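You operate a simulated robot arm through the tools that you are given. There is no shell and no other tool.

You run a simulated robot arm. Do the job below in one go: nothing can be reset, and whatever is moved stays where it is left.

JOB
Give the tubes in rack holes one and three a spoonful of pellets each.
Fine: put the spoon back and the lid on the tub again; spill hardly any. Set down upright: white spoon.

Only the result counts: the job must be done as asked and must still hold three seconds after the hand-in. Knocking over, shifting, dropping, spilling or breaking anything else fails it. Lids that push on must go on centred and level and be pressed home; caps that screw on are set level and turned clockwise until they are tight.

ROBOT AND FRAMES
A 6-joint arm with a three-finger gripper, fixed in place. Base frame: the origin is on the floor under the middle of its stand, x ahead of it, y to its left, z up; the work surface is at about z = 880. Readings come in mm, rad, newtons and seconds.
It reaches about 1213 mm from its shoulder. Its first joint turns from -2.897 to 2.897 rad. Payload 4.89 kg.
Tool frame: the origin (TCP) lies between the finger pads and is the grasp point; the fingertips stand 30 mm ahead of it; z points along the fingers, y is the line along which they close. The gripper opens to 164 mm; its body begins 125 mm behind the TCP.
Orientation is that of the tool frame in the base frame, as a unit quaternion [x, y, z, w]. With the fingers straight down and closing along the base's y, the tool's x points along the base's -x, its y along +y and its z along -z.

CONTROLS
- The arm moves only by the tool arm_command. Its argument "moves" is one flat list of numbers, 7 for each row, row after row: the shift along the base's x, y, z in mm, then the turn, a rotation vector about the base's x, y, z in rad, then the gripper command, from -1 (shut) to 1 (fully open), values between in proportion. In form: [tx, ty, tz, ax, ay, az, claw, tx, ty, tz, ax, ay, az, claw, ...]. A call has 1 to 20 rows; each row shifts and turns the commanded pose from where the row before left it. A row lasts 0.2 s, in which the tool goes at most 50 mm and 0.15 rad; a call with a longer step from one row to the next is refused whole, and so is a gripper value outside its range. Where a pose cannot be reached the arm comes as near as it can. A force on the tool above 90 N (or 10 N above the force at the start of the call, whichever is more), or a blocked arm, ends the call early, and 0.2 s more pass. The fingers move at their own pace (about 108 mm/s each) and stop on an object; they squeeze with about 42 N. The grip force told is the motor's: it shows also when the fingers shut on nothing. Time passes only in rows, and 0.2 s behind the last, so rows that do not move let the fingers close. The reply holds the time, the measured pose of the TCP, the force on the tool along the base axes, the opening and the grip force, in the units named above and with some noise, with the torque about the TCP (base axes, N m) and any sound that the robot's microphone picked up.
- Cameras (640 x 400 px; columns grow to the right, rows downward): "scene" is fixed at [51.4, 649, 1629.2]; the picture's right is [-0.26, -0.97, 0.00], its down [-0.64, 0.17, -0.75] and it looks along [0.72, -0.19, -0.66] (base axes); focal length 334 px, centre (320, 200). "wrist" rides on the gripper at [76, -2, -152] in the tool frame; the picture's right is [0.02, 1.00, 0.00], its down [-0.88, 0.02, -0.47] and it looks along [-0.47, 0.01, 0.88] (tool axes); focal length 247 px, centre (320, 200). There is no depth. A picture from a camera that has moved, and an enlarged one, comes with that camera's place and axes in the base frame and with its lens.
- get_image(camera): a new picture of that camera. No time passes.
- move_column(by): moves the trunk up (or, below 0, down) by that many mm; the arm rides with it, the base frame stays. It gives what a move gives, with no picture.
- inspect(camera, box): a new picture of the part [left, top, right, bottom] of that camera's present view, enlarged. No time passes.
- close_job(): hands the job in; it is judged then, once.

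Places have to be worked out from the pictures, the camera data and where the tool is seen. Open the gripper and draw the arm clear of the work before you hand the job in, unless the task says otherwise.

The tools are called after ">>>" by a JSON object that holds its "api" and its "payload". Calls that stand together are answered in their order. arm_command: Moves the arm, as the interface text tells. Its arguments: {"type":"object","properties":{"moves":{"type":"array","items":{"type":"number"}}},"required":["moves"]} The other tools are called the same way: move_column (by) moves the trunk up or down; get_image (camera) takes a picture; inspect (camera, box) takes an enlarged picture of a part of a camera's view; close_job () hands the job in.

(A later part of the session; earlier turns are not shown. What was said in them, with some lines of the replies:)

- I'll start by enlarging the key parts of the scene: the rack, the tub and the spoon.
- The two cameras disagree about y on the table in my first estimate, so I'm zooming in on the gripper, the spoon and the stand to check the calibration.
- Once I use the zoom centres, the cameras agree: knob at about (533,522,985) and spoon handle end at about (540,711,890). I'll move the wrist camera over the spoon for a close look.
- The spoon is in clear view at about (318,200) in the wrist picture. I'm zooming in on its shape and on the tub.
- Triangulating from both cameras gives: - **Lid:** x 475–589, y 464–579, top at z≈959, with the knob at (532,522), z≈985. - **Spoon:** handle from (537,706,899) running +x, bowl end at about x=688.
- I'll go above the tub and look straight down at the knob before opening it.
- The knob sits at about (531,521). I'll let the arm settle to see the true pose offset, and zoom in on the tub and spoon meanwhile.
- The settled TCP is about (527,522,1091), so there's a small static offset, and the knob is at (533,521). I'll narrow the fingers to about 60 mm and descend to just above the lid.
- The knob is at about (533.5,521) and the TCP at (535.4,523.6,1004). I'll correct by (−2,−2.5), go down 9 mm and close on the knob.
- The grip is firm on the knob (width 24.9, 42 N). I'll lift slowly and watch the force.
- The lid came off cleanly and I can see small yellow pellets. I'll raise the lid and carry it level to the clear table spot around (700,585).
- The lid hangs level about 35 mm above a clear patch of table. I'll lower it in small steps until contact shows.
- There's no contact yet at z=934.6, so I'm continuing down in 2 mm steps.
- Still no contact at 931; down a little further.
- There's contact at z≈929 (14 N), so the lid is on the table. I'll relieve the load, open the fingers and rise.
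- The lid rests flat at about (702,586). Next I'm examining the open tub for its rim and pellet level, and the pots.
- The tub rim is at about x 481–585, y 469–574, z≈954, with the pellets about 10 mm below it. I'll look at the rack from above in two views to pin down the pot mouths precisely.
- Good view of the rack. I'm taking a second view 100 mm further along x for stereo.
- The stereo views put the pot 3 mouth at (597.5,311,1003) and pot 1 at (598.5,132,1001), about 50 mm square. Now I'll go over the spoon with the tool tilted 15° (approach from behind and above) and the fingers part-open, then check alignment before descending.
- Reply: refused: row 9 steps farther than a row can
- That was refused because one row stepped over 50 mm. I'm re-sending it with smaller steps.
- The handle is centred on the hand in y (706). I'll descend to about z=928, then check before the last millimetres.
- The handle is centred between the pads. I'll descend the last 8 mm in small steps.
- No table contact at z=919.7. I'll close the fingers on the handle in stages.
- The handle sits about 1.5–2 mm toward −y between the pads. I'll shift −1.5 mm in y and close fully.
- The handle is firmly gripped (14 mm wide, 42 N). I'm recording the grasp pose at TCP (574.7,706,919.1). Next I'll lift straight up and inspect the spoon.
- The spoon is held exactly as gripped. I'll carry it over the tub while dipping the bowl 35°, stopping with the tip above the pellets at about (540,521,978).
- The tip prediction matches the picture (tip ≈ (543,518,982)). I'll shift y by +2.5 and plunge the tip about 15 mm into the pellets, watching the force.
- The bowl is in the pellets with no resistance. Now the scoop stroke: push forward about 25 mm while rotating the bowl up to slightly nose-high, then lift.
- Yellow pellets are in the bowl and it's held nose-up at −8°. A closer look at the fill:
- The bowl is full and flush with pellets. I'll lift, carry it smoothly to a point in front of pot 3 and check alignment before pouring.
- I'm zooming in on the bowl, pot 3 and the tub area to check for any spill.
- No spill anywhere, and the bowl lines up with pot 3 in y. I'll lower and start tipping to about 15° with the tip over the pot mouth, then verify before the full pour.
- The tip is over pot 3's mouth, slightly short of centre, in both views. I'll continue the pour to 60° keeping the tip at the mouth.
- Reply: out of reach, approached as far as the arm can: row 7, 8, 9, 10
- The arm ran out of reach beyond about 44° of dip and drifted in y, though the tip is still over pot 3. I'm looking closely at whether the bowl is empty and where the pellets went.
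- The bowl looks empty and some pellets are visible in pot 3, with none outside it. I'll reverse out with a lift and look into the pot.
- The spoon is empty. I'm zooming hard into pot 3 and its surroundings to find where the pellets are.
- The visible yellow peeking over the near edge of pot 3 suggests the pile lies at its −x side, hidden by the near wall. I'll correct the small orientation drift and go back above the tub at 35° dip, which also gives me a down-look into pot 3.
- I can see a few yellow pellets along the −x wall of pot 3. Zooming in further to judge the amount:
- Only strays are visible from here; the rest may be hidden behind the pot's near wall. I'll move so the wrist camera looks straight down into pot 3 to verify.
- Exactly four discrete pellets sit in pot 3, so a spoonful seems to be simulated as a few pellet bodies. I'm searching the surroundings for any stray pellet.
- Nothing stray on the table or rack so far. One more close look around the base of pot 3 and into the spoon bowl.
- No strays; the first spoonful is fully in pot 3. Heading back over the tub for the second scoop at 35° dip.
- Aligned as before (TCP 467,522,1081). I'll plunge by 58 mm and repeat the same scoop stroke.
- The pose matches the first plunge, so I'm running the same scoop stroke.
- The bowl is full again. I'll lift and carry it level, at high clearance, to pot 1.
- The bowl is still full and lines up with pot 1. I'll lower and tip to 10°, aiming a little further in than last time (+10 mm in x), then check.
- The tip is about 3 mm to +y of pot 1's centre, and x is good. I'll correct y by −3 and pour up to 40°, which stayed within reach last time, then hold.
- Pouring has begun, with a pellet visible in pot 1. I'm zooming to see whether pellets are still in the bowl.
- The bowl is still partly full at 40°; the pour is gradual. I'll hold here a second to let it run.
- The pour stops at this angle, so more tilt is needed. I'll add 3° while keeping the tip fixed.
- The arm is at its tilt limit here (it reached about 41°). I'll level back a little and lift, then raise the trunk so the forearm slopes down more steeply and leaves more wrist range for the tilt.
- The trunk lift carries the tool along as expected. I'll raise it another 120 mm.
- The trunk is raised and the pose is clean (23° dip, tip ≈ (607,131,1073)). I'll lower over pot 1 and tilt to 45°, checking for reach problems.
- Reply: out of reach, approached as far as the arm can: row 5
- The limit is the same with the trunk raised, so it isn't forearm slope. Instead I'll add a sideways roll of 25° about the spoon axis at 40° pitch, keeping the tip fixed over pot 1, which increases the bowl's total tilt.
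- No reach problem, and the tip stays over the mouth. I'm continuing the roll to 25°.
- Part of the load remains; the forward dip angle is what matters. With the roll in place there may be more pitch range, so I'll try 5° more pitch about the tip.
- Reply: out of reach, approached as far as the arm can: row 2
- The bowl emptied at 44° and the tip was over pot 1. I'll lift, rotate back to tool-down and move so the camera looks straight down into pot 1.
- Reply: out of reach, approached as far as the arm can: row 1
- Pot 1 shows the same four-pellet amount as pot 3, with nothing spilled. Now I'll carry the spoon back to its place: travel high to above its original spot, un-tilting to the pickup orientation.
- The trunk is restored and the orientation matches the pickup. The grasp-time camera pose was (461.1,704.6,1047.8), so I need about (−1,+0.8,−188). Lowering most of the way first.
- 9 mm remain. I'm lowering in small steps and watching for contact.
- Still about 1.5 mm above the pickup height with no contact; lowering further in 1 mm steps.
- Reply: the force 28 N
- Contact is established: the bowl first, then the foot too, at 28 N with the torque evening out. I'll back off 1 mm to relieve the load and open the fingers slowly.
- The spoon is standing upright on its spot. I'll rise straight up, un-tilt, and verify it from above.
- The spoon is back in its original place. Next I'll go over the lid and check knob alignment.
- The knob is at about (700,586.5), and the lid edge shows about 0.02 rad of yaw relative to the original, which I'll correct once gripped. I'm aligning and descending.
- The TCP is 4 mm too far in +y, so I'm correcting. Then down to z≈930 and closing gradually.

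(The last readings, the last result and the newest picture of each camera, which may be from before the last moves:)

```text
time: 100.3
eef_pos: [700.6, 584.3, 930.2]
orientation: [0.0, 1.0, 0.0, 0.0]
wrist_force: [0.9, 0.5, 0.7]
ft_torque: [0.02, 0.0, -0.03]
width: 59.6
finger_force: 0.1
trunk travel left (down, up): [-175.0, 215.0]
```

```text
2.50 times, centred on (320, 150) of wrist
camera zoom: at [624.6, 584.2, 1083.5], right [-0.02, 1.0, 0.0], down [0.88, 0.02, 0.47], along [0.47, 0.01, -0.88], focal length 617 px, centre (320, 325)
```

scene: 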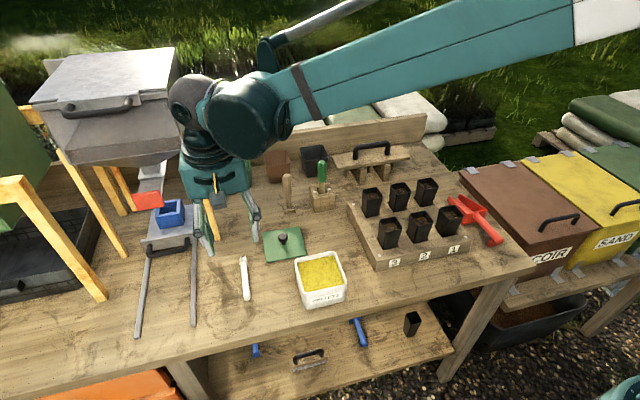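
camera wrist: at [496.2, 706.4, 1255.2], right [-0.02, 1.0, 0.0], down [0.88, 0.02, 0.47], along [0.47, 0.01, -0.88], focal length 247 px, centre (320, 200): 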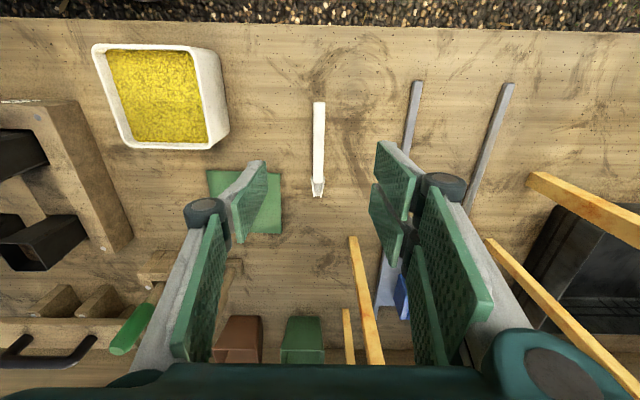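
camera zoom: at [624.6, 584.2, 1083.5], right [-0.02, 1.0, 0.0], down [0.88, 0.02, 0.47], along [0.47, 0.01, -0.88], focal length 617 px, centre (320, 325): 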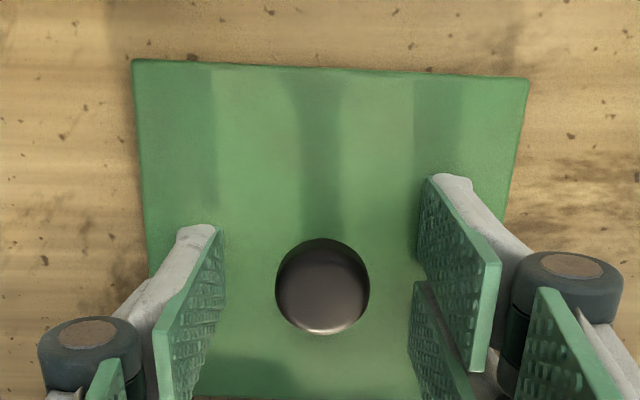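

Centred now, closing on the knob.

>>> {"api": "arm_command", "payload": {"moves": [0, 0, 0, 0, 0, 0, -0.5, 0, 0, 0, 0, 0, 0, -0.65, 0, 0, 0, 0, 0, 0, -1, 0, 0, 0, 0, 0, 0, -1, 0, 0, 0, 0, 0, 0, -1]}}

>>> {"api": "inspect", "payload": {"camera": "wrist", "box": [220, 70, 420, 230]}}

```text
time: 101.5
eef_pos: [701.6, 585.3, 930.4]
orientation: [0.0, 1.0, 0.0, 0.0]
wrist_force: [0.1, -0.1, 1.0]
ft_torque: [-0.02, -0.01, -0.02]
width: 25.2
finger_force: 41.8
trunk travel left (down, up): [-175.0, 215.0]
```

```text
2.50 times, centred on (320, 150) of wrist
camera zoom: at [624.5, 584.2, 1083.6], right [-0.02, 1.0, 0.0], down [0.88, 0.02, 0.47], along [0.47, 0.01, -0.88], focal length 617 px, centre (320, 325)
```

zoom: 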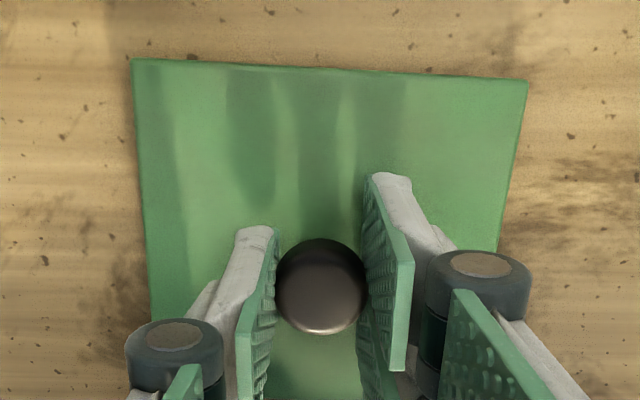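

Gripped at 25.2 mm. I'll lift the lid, correct its yaw by +0.027 rad, and carry it to just above the tub.

>>> {"api": "arm_command", "payload": {"moves": [0, 0, 4, 0, 0, 0, -1, 0, 0, 10, 0, 0, 0, -1, 0, 0, 30, 0, 0, 0, -1, 0, 0, 40, 0, 0, 0, -1, 0, 0, 45, 0, 0, 0.027, -1, -20, -8, 5, 0, 0, 0, -1, -35, -14, 0, 0, 0, 0, -1, -38, -15, 0, 0, 0, 0, -1, -38, -14, 0, 0, 0, 0, -1, -25, -10, 0, 0, 0, 0, -1, -10, -4, 0, 0, 0, 0, -1, 0, 0, 0, 0, 0, 0, -1, 0, 0, 0, 0, 0, 0, -1]}}

>>> {"api": "get_image", "payload": {"camera": "wrist"}}

>>> {"api": "inspect", "payload": {"camera": "wrist", "box": [220, 70, 420, 230]}}

>>> {"api": "inspect", "payload": {"camera": "scene", "box": [260, 210, 380, 310]}}

```text
time: 104.3
eef_pos: [535.2, 522.8, 1065.8]
orientation: [-0.014, 1.0, 0.0, 0.0]
wrist_force: [-0.7, 0.2, 0.2]
ft_torque: [0.0, 0.0, -0.01]
width: 24.8
finger_force: 42.0
trunk travel left (down, up): [-175.0, 215.0]
```

```text
taken
camera wrist: at [458.0, 520.3, 1218.4], right [-0.05, 1.0, 0.0], down [0.88, 0.04, 0.47], along [0.47, 0.02, -0.88], focal length 247 px, centre (320, 200)
```

wrist: 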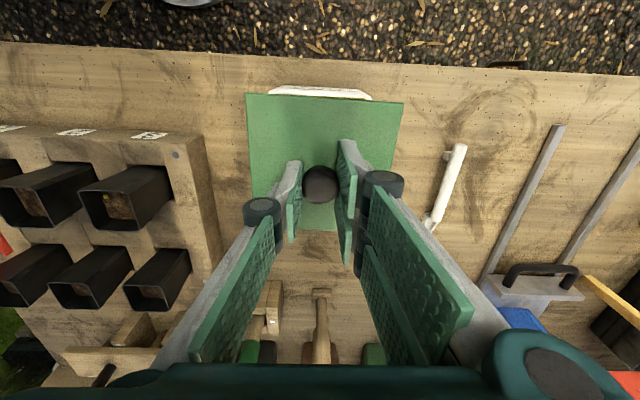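

```text
2.50 times, centred on (320, 150) of wrist
camera zoom: at [458.0, 520.3, 1218.4], right [-0.05, 1.0, 0.0], down [0.88, 0.04, 0.47], along [0.47, 0.02, -0.88], focal length 617 px, centre (320, 325)
```

zoom: 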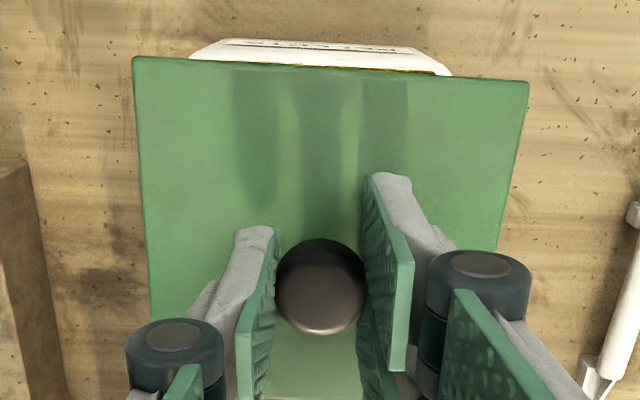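

```text
4.00 times, centred on (320, 260) of scene
camera zoom: at [51.4, 649.0, 1629.2], right [-0.26, -0.97, 0.0], down [-0.64, 0.17, -0.75], along [0.72, -0.19, -0.66], focal length 1337 px, centre (320, -40)
```

zoom: 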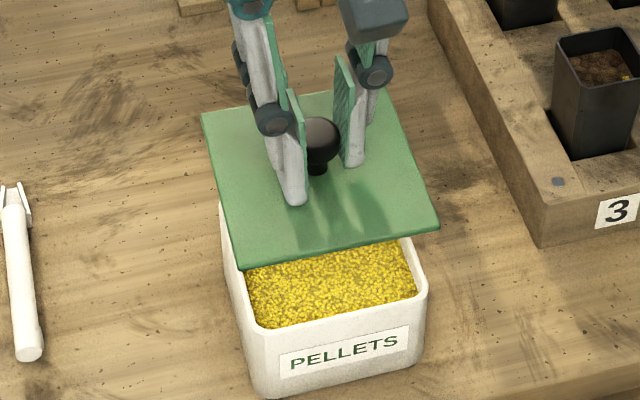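

The lid's front edge is at x≈476.8 with its y-centre ≈524.5 and about 0.01 rad of residual yaw. The target is 475.8 and 521.2, so I'll correct and lower 15 mm.

>>> {"api": "arm_command", "payload": {"moves": [-0.8, -2.8, -8, 0, 0, 0.01, -1, 0, 0, -7, 0, 0, 0, -1, 0, 0, 0, 0, 0, 0, -1, 0, 0, 0, 0, 0, 0, -1]}}

>>> {"api": "inspect", "payload": {"camera": "wrist", "box": [220, 70, 420, 230]}}

>>> {"api": "inspect", "payload": {"camera": "scene", "box": [275, 220, 365, 310]}}

```text
time: 105.3
eef_pos: [534.1, 519.7, 1050.4]
orientation: [-0.018, 1.0, 0.0, 0.0]
wrist_force: [-0.2, 0.9, 0.3]
ft_torque: [0.0, 0.04, 0.0]
width: 25.1
finger_force: 41.6
trunk travel left (down, up): [-175.0, 215.0]
```

```text
2.50 times, centred on (320, 150) of wrist
camera zoom: at [456.8, 515.3, 1203.0], right [-0.06, 1.0, 0.0], down [0.88, 0.05, 0.47], along [0.47, 0.03, -0.88], focal length 617 px, centre (320, 325)
```

zoom: 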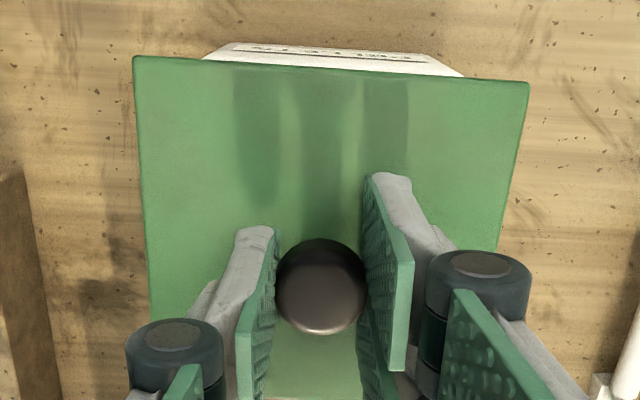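

```text
4.44 times, centred on (320, 265) of scene
camera zoom: at [51.4, 649.0, 1629.2], right [-0.26, -0.97, 0.0], down [-0.64, 0.17, -0.75], along [0.72, -0.19, -0.66], focal length 1486 px, centre (320, -89)
```

zoom: 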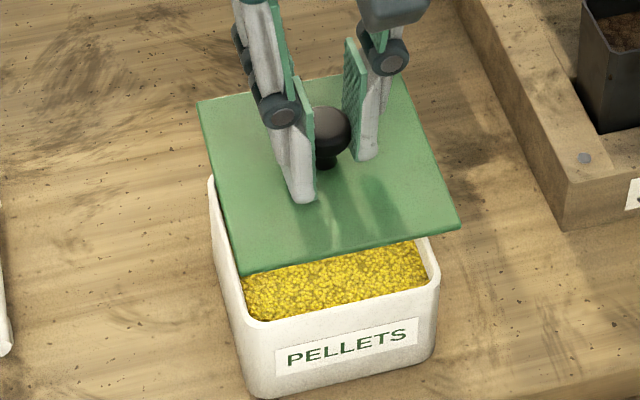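

Wrist geometry now puts the lid front edge at x=475.6, y 463.5–578.1, essentially on target. I'll cross-check its corners with the scene camera at higher zoom.

>>> {"api": "inspect", "payload": {"camera": "scene", "box": [285, 235, 355, 285]}}

```text
8.00 times, centred on (320, 260) of scene
camera zoom: at [51.4, 649.0, 1629.2], right [-0.26, -0.97, 0.0], down [-0.64, 0.17, -0.75], along [0.72, -0.19, -0.66], focal length 2674 px, centre (320, -280)
```

zoom: 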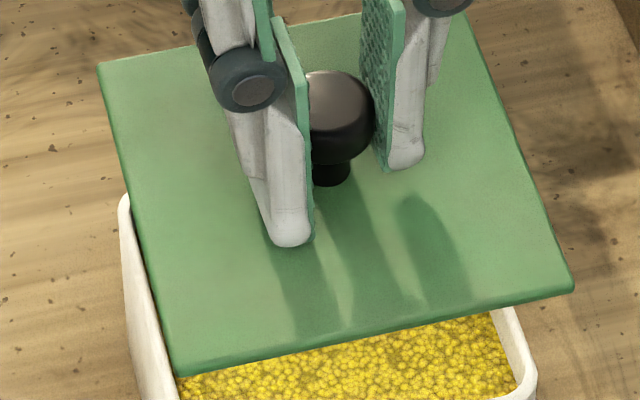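

The scene corners suggest perhaps 0.015 rad of yaw remains, while the wrist view says about 0. I'm getting sharper measurements of the lid and tub edges from both.

>>> {"api": "inspect", "payload": {"camera": "wrist", "box": [236, 80, 316, 130]}}

>>> {"api": "inspect", "payload": {"camera": "wrist", "box": [330, 80, 410, 130]}}

>>> {"api": "inspect", "payload": {"camera": "scene", "box": [285, 225, 325, 250]}}

>>> {"api": "inspect", "payload": {"camera": "scene", "box": [320, 255, 360, 280]}}

>>> {"api": "inspect", "payload": {"camera": "scene", "box": [285, 260, 325, 285]}}

```text
8.00 times, centred on (276, 105) of wrist
camera zoom: at [456.8, 515.3, 1203.0], right [-0.06, 1.0, 0.0], down [0.88, 0.05, 0.47], along [0.47, 0.03, -0.88], focal length 1976 px, centre (672, 960)
```

zoom: 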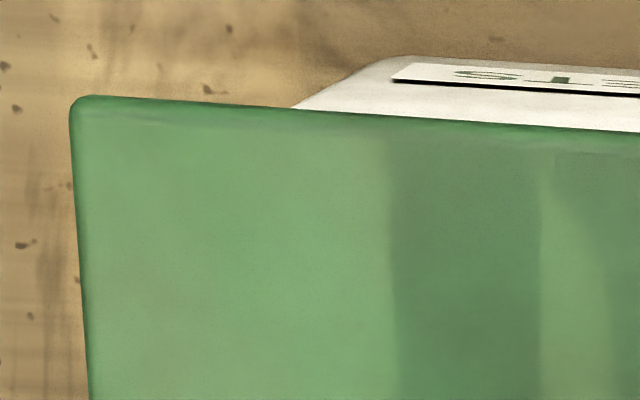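

```text
8.00 times, centred on (370, 105) of wrist
camera zoom: at [456.8, 515.3, 1203.0], right [-0.06, 1.0, 0.0], down [0.88, 0.05, 0.47], along [0.47, 0.03, -0.88], focal length 1976 px, centre (-80, 960)
```

zoom: 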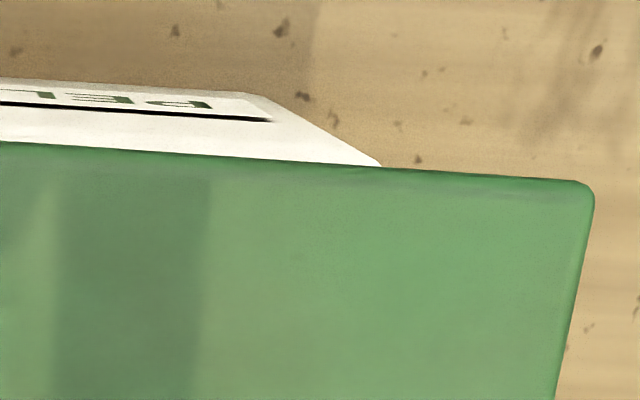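

```text
16.00 times, centred on (305, 238) of scene
camera zoom: at [51.4, 649.0, 1629.2], right [-0.26, -0.97, 0.0], down [-0.64, 0.17, -0.75], along [0.72, -0.19, -0.66], focal length 5349 px, centre (560, -400)
```

zoom: 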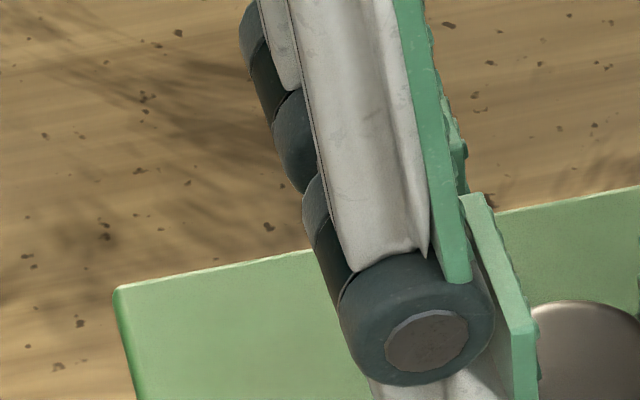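

```text
16.00 times, centred on (340, 268) of scene
camera zoom: at [51.4, 649.0, 1629.2], right [-0.26, -0.97, 0.0], down [-0.64, 0.17, -0.75], along [0.72, -0.19, -0.66], focal length 5349 px, centre (0, -880)
```

zoom: 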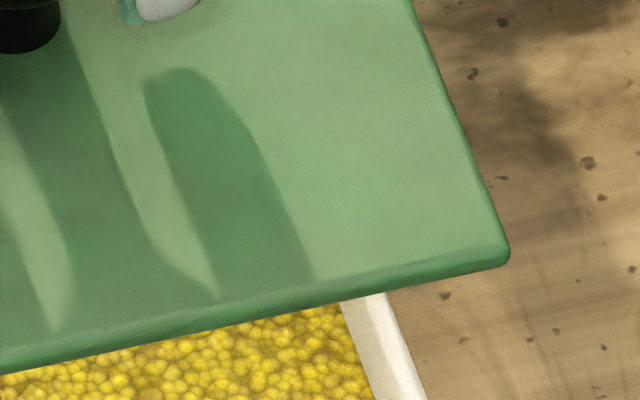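

```text
16.00 times, centred on (305, 272) of scene
camera zoom: at [51.4, 649.0, 1629.2], right [-0.26, -0.97, 0.0], down [-0.64, 0.17, -0.75], along [0.72, -0.19, -0.66], focal length 5349 px, centre (560, -960)
```

zoom: 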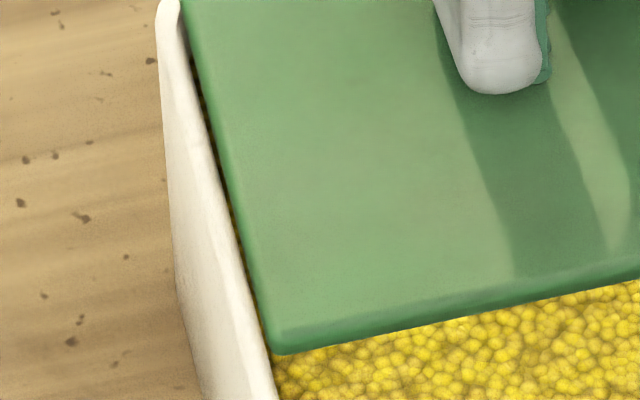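

Direct comparison shows the lid parallel to the tub within about 0.005 rad and centred within 1 mm. I'll apply a tiny final trim and descend to just above the rim.

>>> {"api": "arm_command", "payload": {"moves": [0, 0.5, -10, 0, 0, 0.006, -1, 0, 0, -12, 0, 0, 0, -1, 0, 0, -10, 0, 0, 0, -1, 0, 0, -8, 0, 0, 0, -1, 0, 0, -4, 0, 0, 0, -1, 0, 0, 0, 0, 0, 0, -1, 0, 0, 0, 0, 0, 0, -1]}}

>>> {"api": "inspect", "payload": {"camera": "scene", "box": [285, 235, 355, 295]}}

>>> {"api": "inspect", "payload": {"camera": "wrist", "box": [220, 70, 420, 230]}}

```text
time: 106.9
eef_pos: [534.0, 519.2, 1005.8]
orientation: [-0.021, 1.0, 0.0, 0.0]
wrist_force: [0.3, 0.3, -0.6]
ft_torque: [0.0, -0.04, -0.03]
width: 25.0
finger_force: 41.9
trunk travel left (down, up): [-175.0, 215.0]
```

```text
6.67 times, centred on (320, 265) of scene
camera zoom: at [51.4, 649.0, 1629.2], right [-0.26, -0.97, 0.0], down [-0.64, 0.17, -0.75], along [0.72, -0.19, -0.66], focal length 2229 px, centre (320, -233)
```

zoom: 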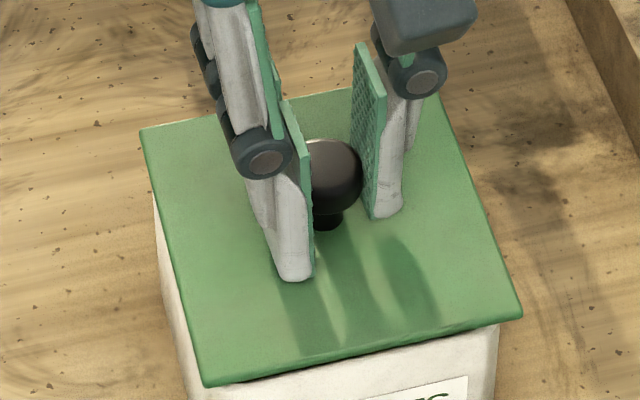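

```text
2.50 times, centred on (320, 150) of wrist
camera zoom: at [457.4, 515.2, 1159.2], right [-0.06, 1.0, 0.0], down [0.88, 0.06, 0.47], along [0.47, 0.03, -0.88], focal length 617 px, centre (320, 325)
```

zoom: 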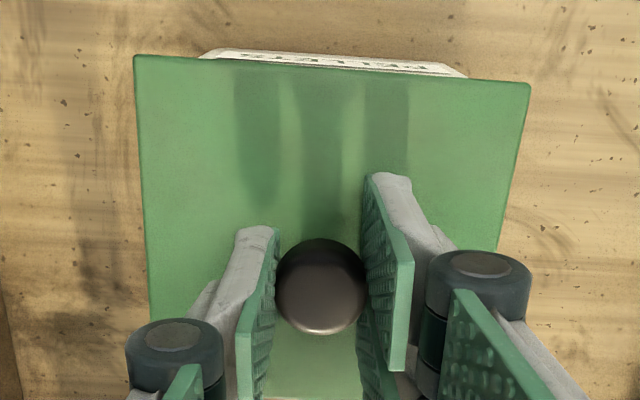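

The lid overhangs the tub evenly all round. Now I'll lower in small steps through the lip engagement, watching force and torque.

>>> {"api": "arm_command", "payload": {"moves": [0, 0.3, -2, 0, 0, 0, -1, 0, 0, -2, 0, 0, 0, -1, 0, 0, 0, 0, 0, 0, -1]}}

>>> {"api": "arm_command", "payload": {"moves": [0, 0, -2, 0, 0, 0, -1, 0, 0, 0, 0, 0, 0, -1, 0, 0, 0, 0, 0, 0, -1]}}

```text
time: 107.7
eef_pos: [534.3, 519.3, 1001.5]
orientation: [-0.022, 1.0, 0.0, -0.001]
wrist_force: [0.2, 0.7, 0.4]
ft_torque: [0.02, 0.0, 0.03]
width: 25.1
finger_force: 42.1
trunk travel left (down, up): [-175.0, 215.0]
```

```text
time: 108.5
eef_pos: [535.0, 521.1, 999.4]
orientation: [-0.021, 1.0, 0.0, 0.001]
wrist_force: [-0.4, -0.1, -0.2]
ft_torque: [-0.02, 0.03, 0.01]
width: 24.8
finger_force: 41.5
trunk travel left (down, up): [-175.0, 215.0]
```

At 999.4 the lip is already inside the rim with no contact force. I'll keep lowering until it seats.

>>> {"api": "arm_command", "payload": {"moves": [0, 0, -1.5, 0, 0, 0, -1, 0, 0, 0, 0, 0, 0, -1, 0, 0, 0, 0, 0, 0, -1]}}

>>> {"api": "arm_command", "payload": {"moves": [0, 0, -1.5, 0, 0, 0, -1, 0, 0, 0, 0, 0, 0, -1, 0, 0, 0, 0, 0, 0, -1]}}

```text
time: 109.3
eef_pos: [534.6, 519.3, 998.6]
orientation: [-0.021, 1.0, 0.0, 0.0]
wrist_force: [-0.8, -0.3, -0.2]
ft_torque: [0.01, 0.0, 0.01]
width: 24.8
finger_force: 41.7
trunk travel left (down, up): [-175.0, 215.0]
```

```text
time: 110.1
eef_pos: [534.1, 519.8, 997.2]
orientation: [-0.021, 1.0, -0.001, -0.001]
wrist_force: [0.6, 0.7, 7.0]
ft_torque: [0.06, -0.02, 0.06]
width: 25.0
finger_force: 41.7
trunk travel left (down, up): [-175.0, 215.0]
```

Contact at 997.2, which matches the expected seat height. I'm pressing it home with a little more downward push.

>>> {"api": "arm_command", "payload": {"moves": [0, 0, -1, 0, 0, 0, -1, 0, 0, 0, 0, 0, 0, -1, 0, 0, 0, 0, 0, 0, -1]}}

>>> {"api": "arm_command", "payload": {"moves": [0, 0, -1, 0, 0, 0, -1, 0, 0, 0, 0, 0, 0, -1, 0, 0, 0, 0, 0, 0, -1]}}

>>> {"api": "inspect", "payload": {"camera": "scene", "box": [285, 235, 355, 305]}}

```text
time: 110.9
eef_pos: [533.7, 520.2, 996.2]
orientation: [-0.021, 1.0, 0.0, 0.001]
wrist_force: [9.2, 10.8, 40.0]
ft_torque: [0.31, -0.2, 0.05]
width: 25.0
finger_force: 41.8
trunk travel left (down, up): [-175.0, 215.0]
```

```text
time: 111.7
eef_pos: [533.6, 519.1, 995.4]
orientation: [-0.021, 1.0, 0.001, 0.001]
wrist_force: [6.0, 11.1, 37.6]
ft_torque: [0.25, -0.12, 0.07]
width: 25.0
finger_force: 42.1
trunk travel left (down, up): [-175.0, 215.0]
```

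```text
5.71 times, centred on (320, 270) of scene
camera zoom: at [51.4, 649.0, 1629.2], right [-0.26, -0.97, 0.0], down [-0.64, 0.17, -0.75], along [0.72, -0.19, -0.66], focal length 1910 px, centre (320, -200)
```

zoom: 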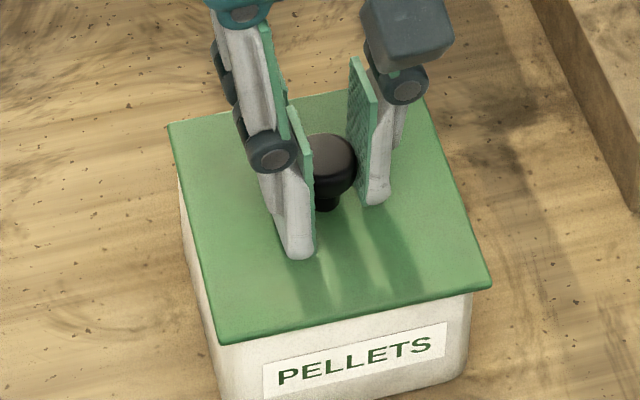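

About 40 N applied, with modest side forces. I'll ease the lateral load slightly and zoom on the lid edge to check it is level and home.

>>> {"api": "inspect", "payload": {"camera": "scene", "box": [295, 255, 350, 300]}}

>>> {"api": "inspect", "payload": {"camera": "wrist", "box": [220, 70, 420, 230]}}

```text
8.89 times, centred on (322, 278) of scene
camera zoom: at [51.4, 649.0, 1629.2], right [-0.26, -0.97, 0.0], down [-0.64, 0.17, -0.75], along [0.72, -0.19, -0.66], focal length 2972 px, centre (298, -489)
```

zoom: 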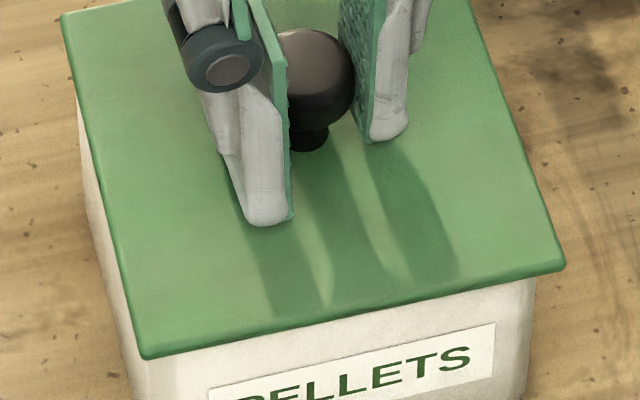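

```text
2.50 times, centred on (320, 150) of wrist
camera zoom: at [456.5, 515.0, 1147.9], right [-0.06, 1.0, 0.0], down [0.88, 0.06, 0.47], along [0.47, 0.03, -0.88], focal length 617 px, centre (320, 325)
```

zoom: 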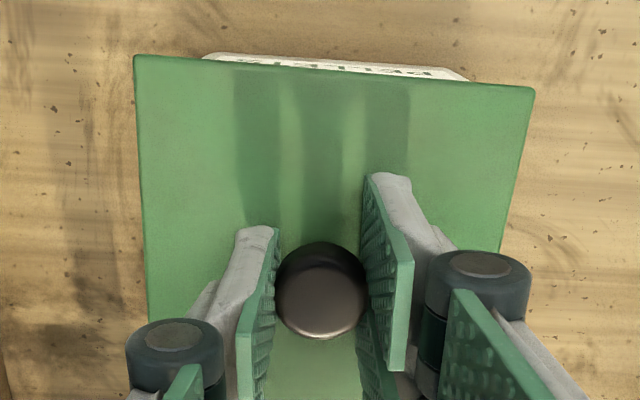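

The lid is back to its original footprint (x≈475–476 front edge, y 463.6–578.4), parallel to the tub, and the fingers slid down the knob under 40 N, so it is seated. I'll relieve the load and release.

>>> {"api": "arm_command", "payload": {"moves": [0, 0, 1, 0, 0, 0, -1, 0, 0, 0, 0, 0, 0, -1, 0, 0, 0, 0, 0, 0, -0.6, 0, 0, 0, 0, 0, 0, -0.4, 0, 0, 0, 0, 0, 0, -0.27, 0, 0, 0, 0, 0, 0, -0.2]}}

>>> {"api": "inspect", "payload": {"camera": "scene", "box": [285, 235, 355, 305]}}

>>> {"api": "inspect", "payload": {"camera": "wrist", "box": [220, 70, 420, 230]}}

```text
time: 113.1
eef_pos: [536.4, 519.2, 996.1]
orientation: [-0.021, 1.0, 0.0, 0.0]
wrist_force: [0.0, -0.3, 0.9]
ft_torque: [0.03, -0.01, -0.02]
width: 65.7
finger_force: 0.2
trunk travel left (down, up): [-175.0, 215.0]
```

```text
5.71 times, centred on (320, 270) of scene
camera zoom: at [51.4, 649.0, 1629.2], right [-0.26, -0.97, 0.0], down [-0.64, 0.17, -0.75], along [0.72, -0.19, -0.66], focal length 1910 px, centre (320, -200)
```

zoom: 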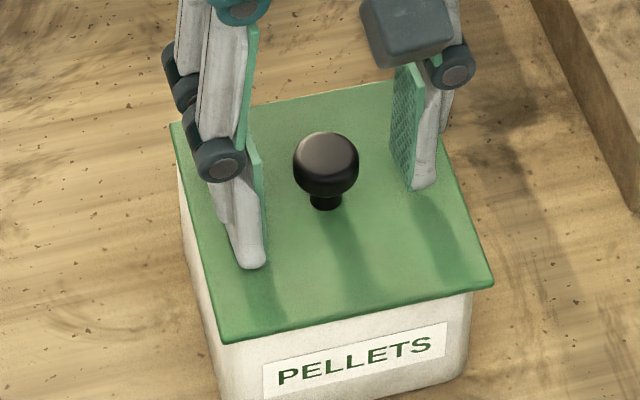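

```text
2.50 times, centred on (320, 150) of wrist
camera zoom: at [457.4, 515.0, 1149.0], right [-0.06, 1.0, 0.0], down [0.88, 0.06, 0.47], along [0.47, 0.03, -0.88], focal length 617 px, centre (320, 325)
```

zoom: 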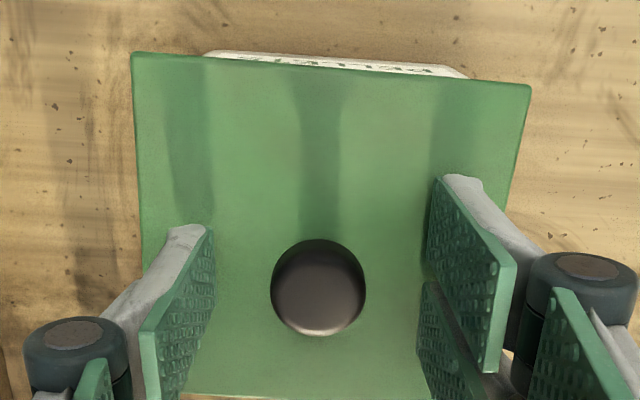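

Released. I'll raise the hand clear and compare with the very first tub picture, using the same zoom box.

>>> {"api": "arm_command", "payload": {"moves": [0, 0, 10, 0, 0, 0, -0.2, 0, 0, 25, 0, 0, 0, -0.2, 0, 0, 40, 0, 0, 0, -0.2, 0, 0, 45, 0, 0, 0, 0, 0, 0, 40, 0, 0, 0, 0, 0, 0, 40, 0, 0, 0, 0, 0, 0, 0, 0, 0, 0, 0]}}

>>> {"api": "inspect", "payload": {"camera": "scene", "box": [220, 230, 380, 330]}}

>>> {"api": "inspect", "payload": {"camera": "wrist", "box": [220, 70, 420, 200]}}

```text
time: 114.7
eef_pos: [534.0, 522.0, 1195.1]
orientation: [-0.021, 1.0, 0.0, 0.0]
wrist_force: [-0.2, -0.4, 1.9]
ft_torque: [0.05, -0.05, -0.03]
width: 82.1
finger_force: 0.1
trunk travel left (down, up): [-175.0, 215.0]
```

```text
4.00 times, centred on (300, 280) of scene
camera zoom: at [51.4, 649.0, 1629.2], right [-0.26, -0.97, 0.0], down [-0.64, 0.17, -0.75], along [0.72, -0.19, -0.66], focal length 1337 px, centre (400, -120)
```

zoom: 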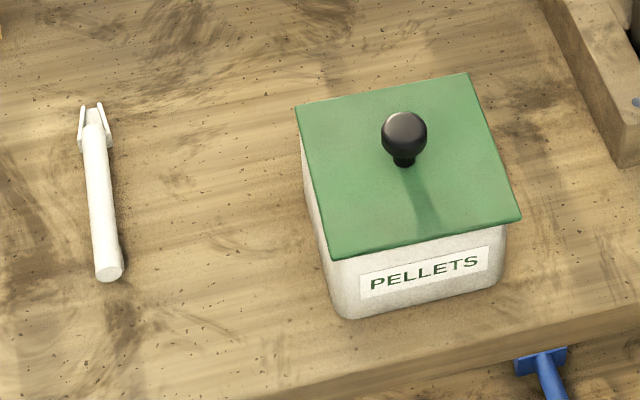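

```text
3.08 times, centred on (320, 135) of wrist
camera zoom: at [457.8, 517.0, 1348.3], right [-0.06, 1.0, 0.0], down [0.88, 0.06, 0.47], along [0.47, 0.03, -0.88], focal length 760 px, centre (320, 400)
```

zoom: 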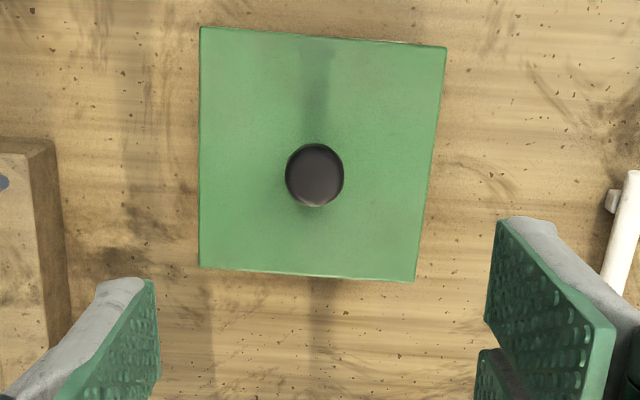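

The lid is down at the right height, but compared with the first picture it sits about 1.5 mm toward −y with a trace of yaw. I'll go back down, regrip the knob, and nudge it to true centre.

>>> {"api": "arm_command", "payload": {"moves": [0, 0, -45, 0, 0, 0, -0.2, 0, 0, -45, 0, 0, 0, -0.2, 0, 0, -45, 0, 0, 0, -0.2, 0, 0, -35, 0, 0, 0, -0.2, 0, 0, -18, 0, 0, 0, -0.2, 0, 0, -10, 0, 0, 0, -0.2, 0, 0, 0, 0, 0, 0, -0.2, 0, 0, 0, 0, 0, 0, -0.2]}}

>>> {"api": "inspect", "payload": {"camera": "wrist", "box": [220, 70, 420, 230]}}

```text
time: 116.5
eef_pos: [534.7, 520.1, 998.0]
orientation: [-0.021, 1.0, 0.0, 0.0]
wrist_force: [1.2, -1.0, 0.5]
ft_torque: [-0.02, 0.0, 0.0]
width: 65.7
finger_force: 0.0
trunk travel left (down, up): [-175.0, 215.0]
```

```text
2.50 times, centred on (320, 150) of wrist
camera zoom: at [456.8, 515.2, 1151.5], right [-0.06, 1.0, 0.0], down [0.88, 0.06, 0.47], along [0.47, 0.03, -0.88], focal length 617 px, centre (320, 325)
```

zoom: 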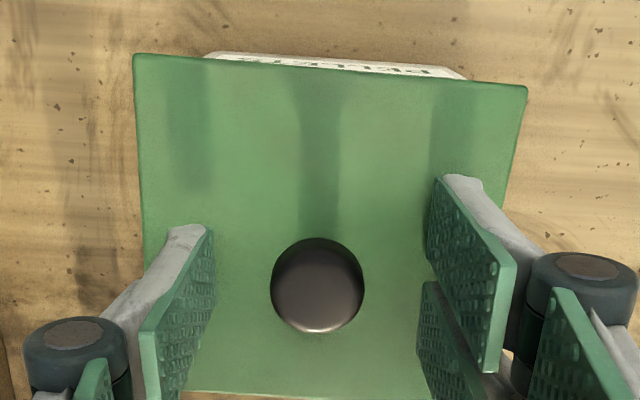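

Back at the release pose and centred on the knob. Gripping again.

>>> {"api": "arm_command", "payload": {"moves": [0, 0, -1, 0, 0, 0, -0.4, 0, 0, 0, 0, 0, 0, -0.6, 0, 0, 0, 0, 0, 0, -1, 0, 0, 0, 0, 0, 0, -1, 0, 0, 0, 0, 0, 0, -1]}}

>>> {"api": "arm_command", "payload": {"moves": [0.3, 0.8, 0, 0, 0, 0.006, -1, 0.3, 0.8, 0, 0, 0, 0.006, -1, 0, 0, 0, 0, 0, 0, -1, 0, 0, 0, 0, 0, 0, -1]}}

>>> {"api": "inspect", "payload": {"camera": "scene", "box": [220, 230, 380, 330]}}

```text
time: 117.7
eef_pos: [534.0, 519.2, 997.7]
orientation: [-0.02, 1.0, 0.0, 0.0]
wrist_force: [0.4, -0.2, -0.2]
ft_torque: [-0.01, -0.03, 0.01]
width: 24.7
finger_force: 41.4
trunk travel left (down, up): [-175.0, 215.0]
```

```text
time: 118.7
eef_pos: [535.8, 520.7, 997.1]
orientation: [-0.027, 1.0, 0.0, -0.001]
wrist_force: [0.8, -0.9, 4.5]
ft_torque: [-0.02, 0.04, 0.11]
width: 25.1
finger_force: 42.4
trunk travel left (down, up): [-175.0, 215.0]
```

```text
4.00 times, centred on (300, 280) of scene
camera zoom: at [51.4, 649.0, 1629.2], right [-0.26, -0.97, 0.0], down [-0.64, 0.17, -0.75], along [0.72, -0.19, -0.66], focal length 1337 px, centre (400, -120)
```

zoom: 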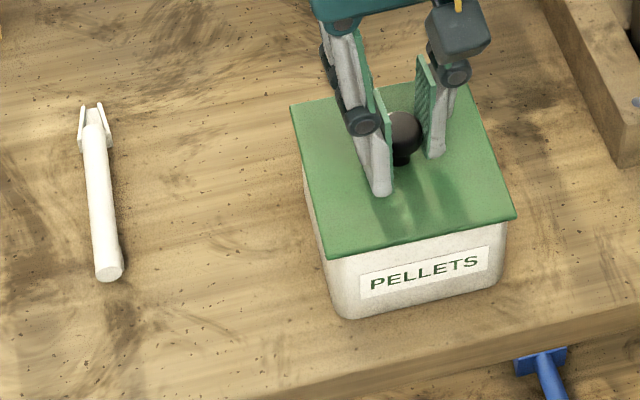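

The lid corners now match the original picture within about 2 px, slightly past in +y. I'll back off 0.6 mm in y and press down again to make sure it's home.

>>> {"api": "arm_command", "payload": {"moves": [0, -0.6, 0, 0, 0, 0, -1, 0, 0, -1, 0, 0, 0, -1, 0, 0, 0, 0, 0, 0, -1, 0, 0, 0, 0, 0, 0, -1]}}

>>> {"api": "arm_command", "payload": {"moves": [0, 0, -0.7, 0, 0, 0, -1, 0, 0, 0, 0, 0, 0, -1, 0, 0, 0, 0, 0, 0, -1]}}

>>> {"api": "inspect", "payload": {"camera": "scene", "box": [220, 230, 380, 330]}}

```text
time: 119.7
eef_pos: [535.7, 520.1, 996.7]
orientation: [-0.027, 1.0, 0.0, 0.001]
wrist_force: [9.4, 12.0, 41.8]
ft_torque: [0.3, -0.19, 0.09]
width: 25.0
finger_force: 42.5
trunk travel left (down, up): [-175.0, 215.0]
```

```text
time: 120.5
eef_pos: [535.8, 520.2, 994.8]
orientation: [-0.026, 1.0, 0.0, 0.001]
wrist_force: [9.2, 8.5, 37.7]
ft_torque: [0.26, -0.17, 0.02]
width: 25.1
finger_force: 41.7
trunk travel left (down, up): [-175.0, 215.0]
```

```text
4.00 times, centred on (300, 280) of scene
camera zoom: at [51.4, 649.0, 1629.2], right [-0.26, -0.97, 0.0], down [-0.64, 0.17, -0.75], along [0.72, -0.19, -0.66], focal length 1337 px, centre (400, -120)
```

zoom: 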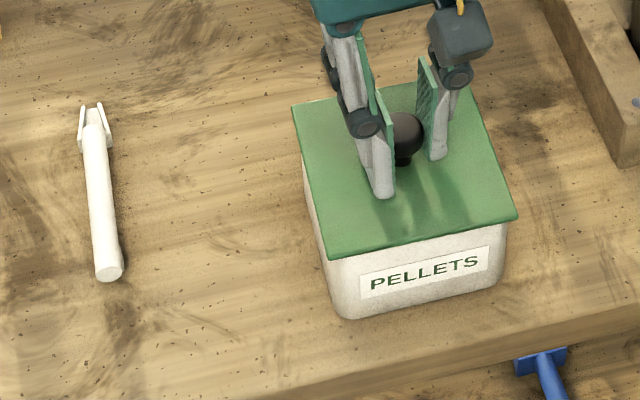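

The corners now match the original to within about 1–2 px (~1 mm), pressed with 40 N. Unloading, releasing and rising.

>>> {"api": "arm_command", "payload": {"moves": [0, 0, 1.2, 0, 0, 0, -1, 0, 0, 0, 0, 0, 0, -1, 0, 0, 0, 0, 0, 0, -0.65, 0, 0, 0, 0, 0, 0, -0.45, 0, 0, 0, 0, 0, 0, -0.27, 0, 0, 0, 0, 0, 0, -0.2, 0, 0, 8, 0, 0, 0, -0.2, 0, 0, 20, 0, 0, 0, -0.2, 0, 0, 40, 0, 0, 0, -0.2, 0, 0, 45, 0, 0, 0, 0, 0, 0, 45, 0, 0, 0, 0.3, 0, 0, 45, 0, 0, -0.053, 0.5, 0, 0, 0, 0, 0, 0, 1]}}

>>> {"api": "inspect", "payload": {"camera": "scene", "box": [220, 230, 380, 330]}}

>>> {"api": "get_image", "payload": {"camera": "wrist"}}

```text
time: 123.3
eef_pos: [538.5, 521.9, 1202.4]
orientation: [-0.001, 1.0, 0.001, 0.0]
wrist_force: [-0.2, -0.2, 0.9]
ft_torque: [0.03, -0.05, -0.04]
width: 163.9
finger_force: 0.1
trunk travel left (down, up): [-175.0, 215.0]
```

```text
4.00 times, centred on (300, 280) of scene
camera zoom: at [51.4, 649.0, 1629.2], right [-0.26, -0.97, 0.0], down [-0.64, 0.17, -0.75], along [0.72, -0.19, -0.66], focal length 1337 px, centre (400, -120)
```

zoom: 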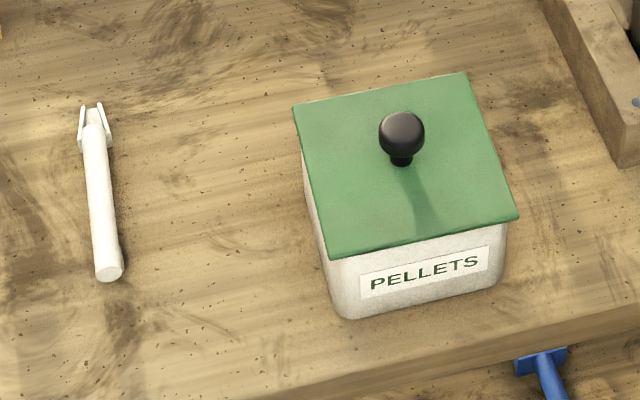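

```text
taken
camera wrist: at [460.0, 521.2, 1355.4], right [-0.02, 1.0, 0.0], down [0.88, 0.02, 0.47], along [0.47, 0.01, -0.88], focal length 247 px, centre (320, 200)
```

wrist: 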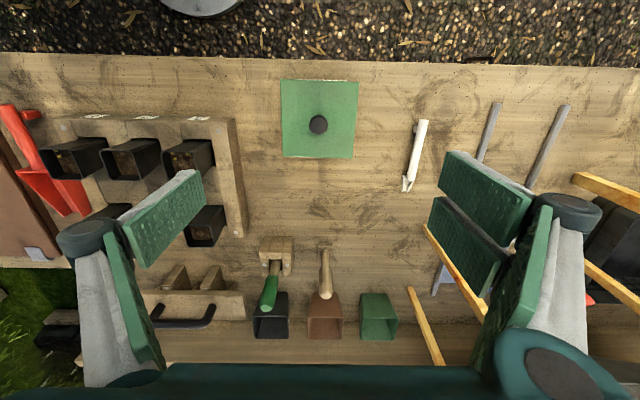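

The lid corners and knob now coincide with the first picture, and the spoon is in its place. I'm drawing the open hand back up to the start pose and taking a final look.

>>> {"api": "arm_command", "payload": {"moves": [-5, -30, 30, 0, 0, 0, 1, -5, -35, 30, 0, 0, 0, 1, -5, -35, 30, 0, 0, 0, 1, -5, -35, 20, 0, 0, 0, 1, -5, -35, 10, 0, 0, 0, 1, -5, -14, 0, 0, 0, 0, 1, 0, 0, 0, 0, 0, 0, 1, 0, 0, 0, 0, 0, 0, 1]}}

>>> {"api": "get_image", "payload": {"camera": "scene"}}

>>> {"api": "get_image", "payload": {"camera": "wrist"}}

>>> {"api": "inspect", "payload": {"camera": "scene", "box": [220, 240, 280, 310]}}

>>> {"api": "inspect", "payload": {"camera": "scene", "box": [350, 170, 500, 280]}}

```text
time: 125.1
eef_pos: [505.8, 336.7, 1321.3]
orientation: [-0.002, 1.0, -0.001, 0.0]
wrist_force: [0.7, -0.5, -0.1]
ft_torque: [0.03, 0.0, 0.0]
width: 163.9
finger_force: 0.1
trunk travel left (down, up): [-175.0, 215.0]
```

```text
taken
```

scene: 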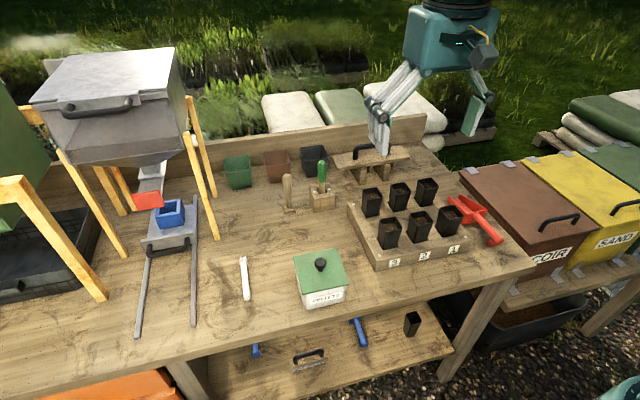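

```text
taken
camera wrist: at [428.3, 335.8, 1473.8], right [-0.02, 1.0, 0.0], down [0.88, 0.02, 0.47], along [0.47, 0.01, -0.88], focal length 247 px, centre (320, 200)
```

wrist: 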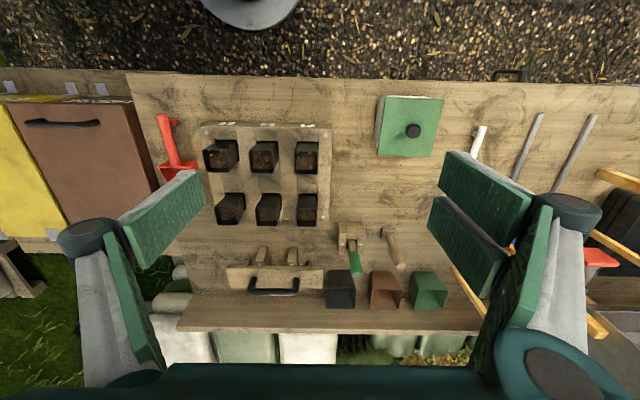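

```text
5.71 times, centred on (250, 275) of scene
camera zoom: at [51.4, 649.0, 1629.2], right [-0.26, -0.97, 0.0], down [-0.64, 0.17, -0.75], along [0.72, -0.19, -0.66], focal length 1910 px, centre (720, -229)
```

zoom: 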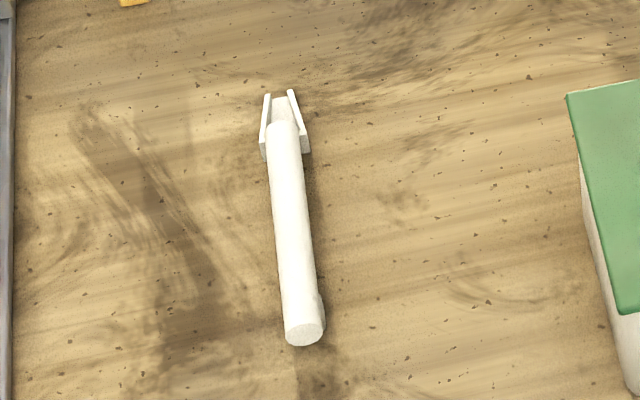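

```text
3.64 times, centred on (425, 225) of scene
camera zoom: at [51.4, 649.0, 1629.2], right [-0.26, -0.97, 0.0], down [-0.64, 0.17, -0.75], along [0.72, -0.19, -0.66], focal length 1216 px, centre (-62, 109)
```

zoom: 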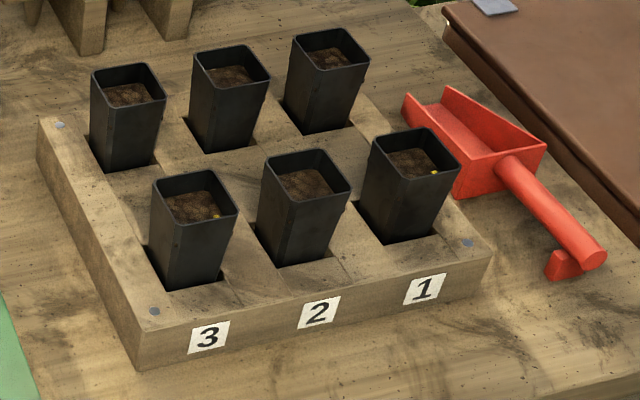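

Everything is back as found: spoon upright in its place, lid centred and seated, equal pellets visible only in pots 1 and 3, no stray pellets, and the hand open and clear. Handing in.

>>> {"api": "close_job", "payload": {}}

```text
The job is handed in.
```

The tubes in holes one and three each got one spoonful of pellets, and the job is handed in. No result came back with the hand-in.

- **Pellets:** both scoops came out full and the bowl looked empty after each pour. From above, each of the two tubes showed the same four pellets. I saw none in the other tubes or anywhere on the rack and table.
- **Spoon:** it is back on its original spot, upright.
- **Lid:** I had to regrip it once because it first went on about 1.5 mm off centre. It now sits level and within about 1 mm of its original position. I pressed it down with about 40 N.
- **Arm:** the gripper is open and back at its starting pose, clear of the work.

While pouring I met the arm's tilt limit, so for tube one I raised the trunk and added a sideways roll to empty the spoon. The trunk is back at its original height.
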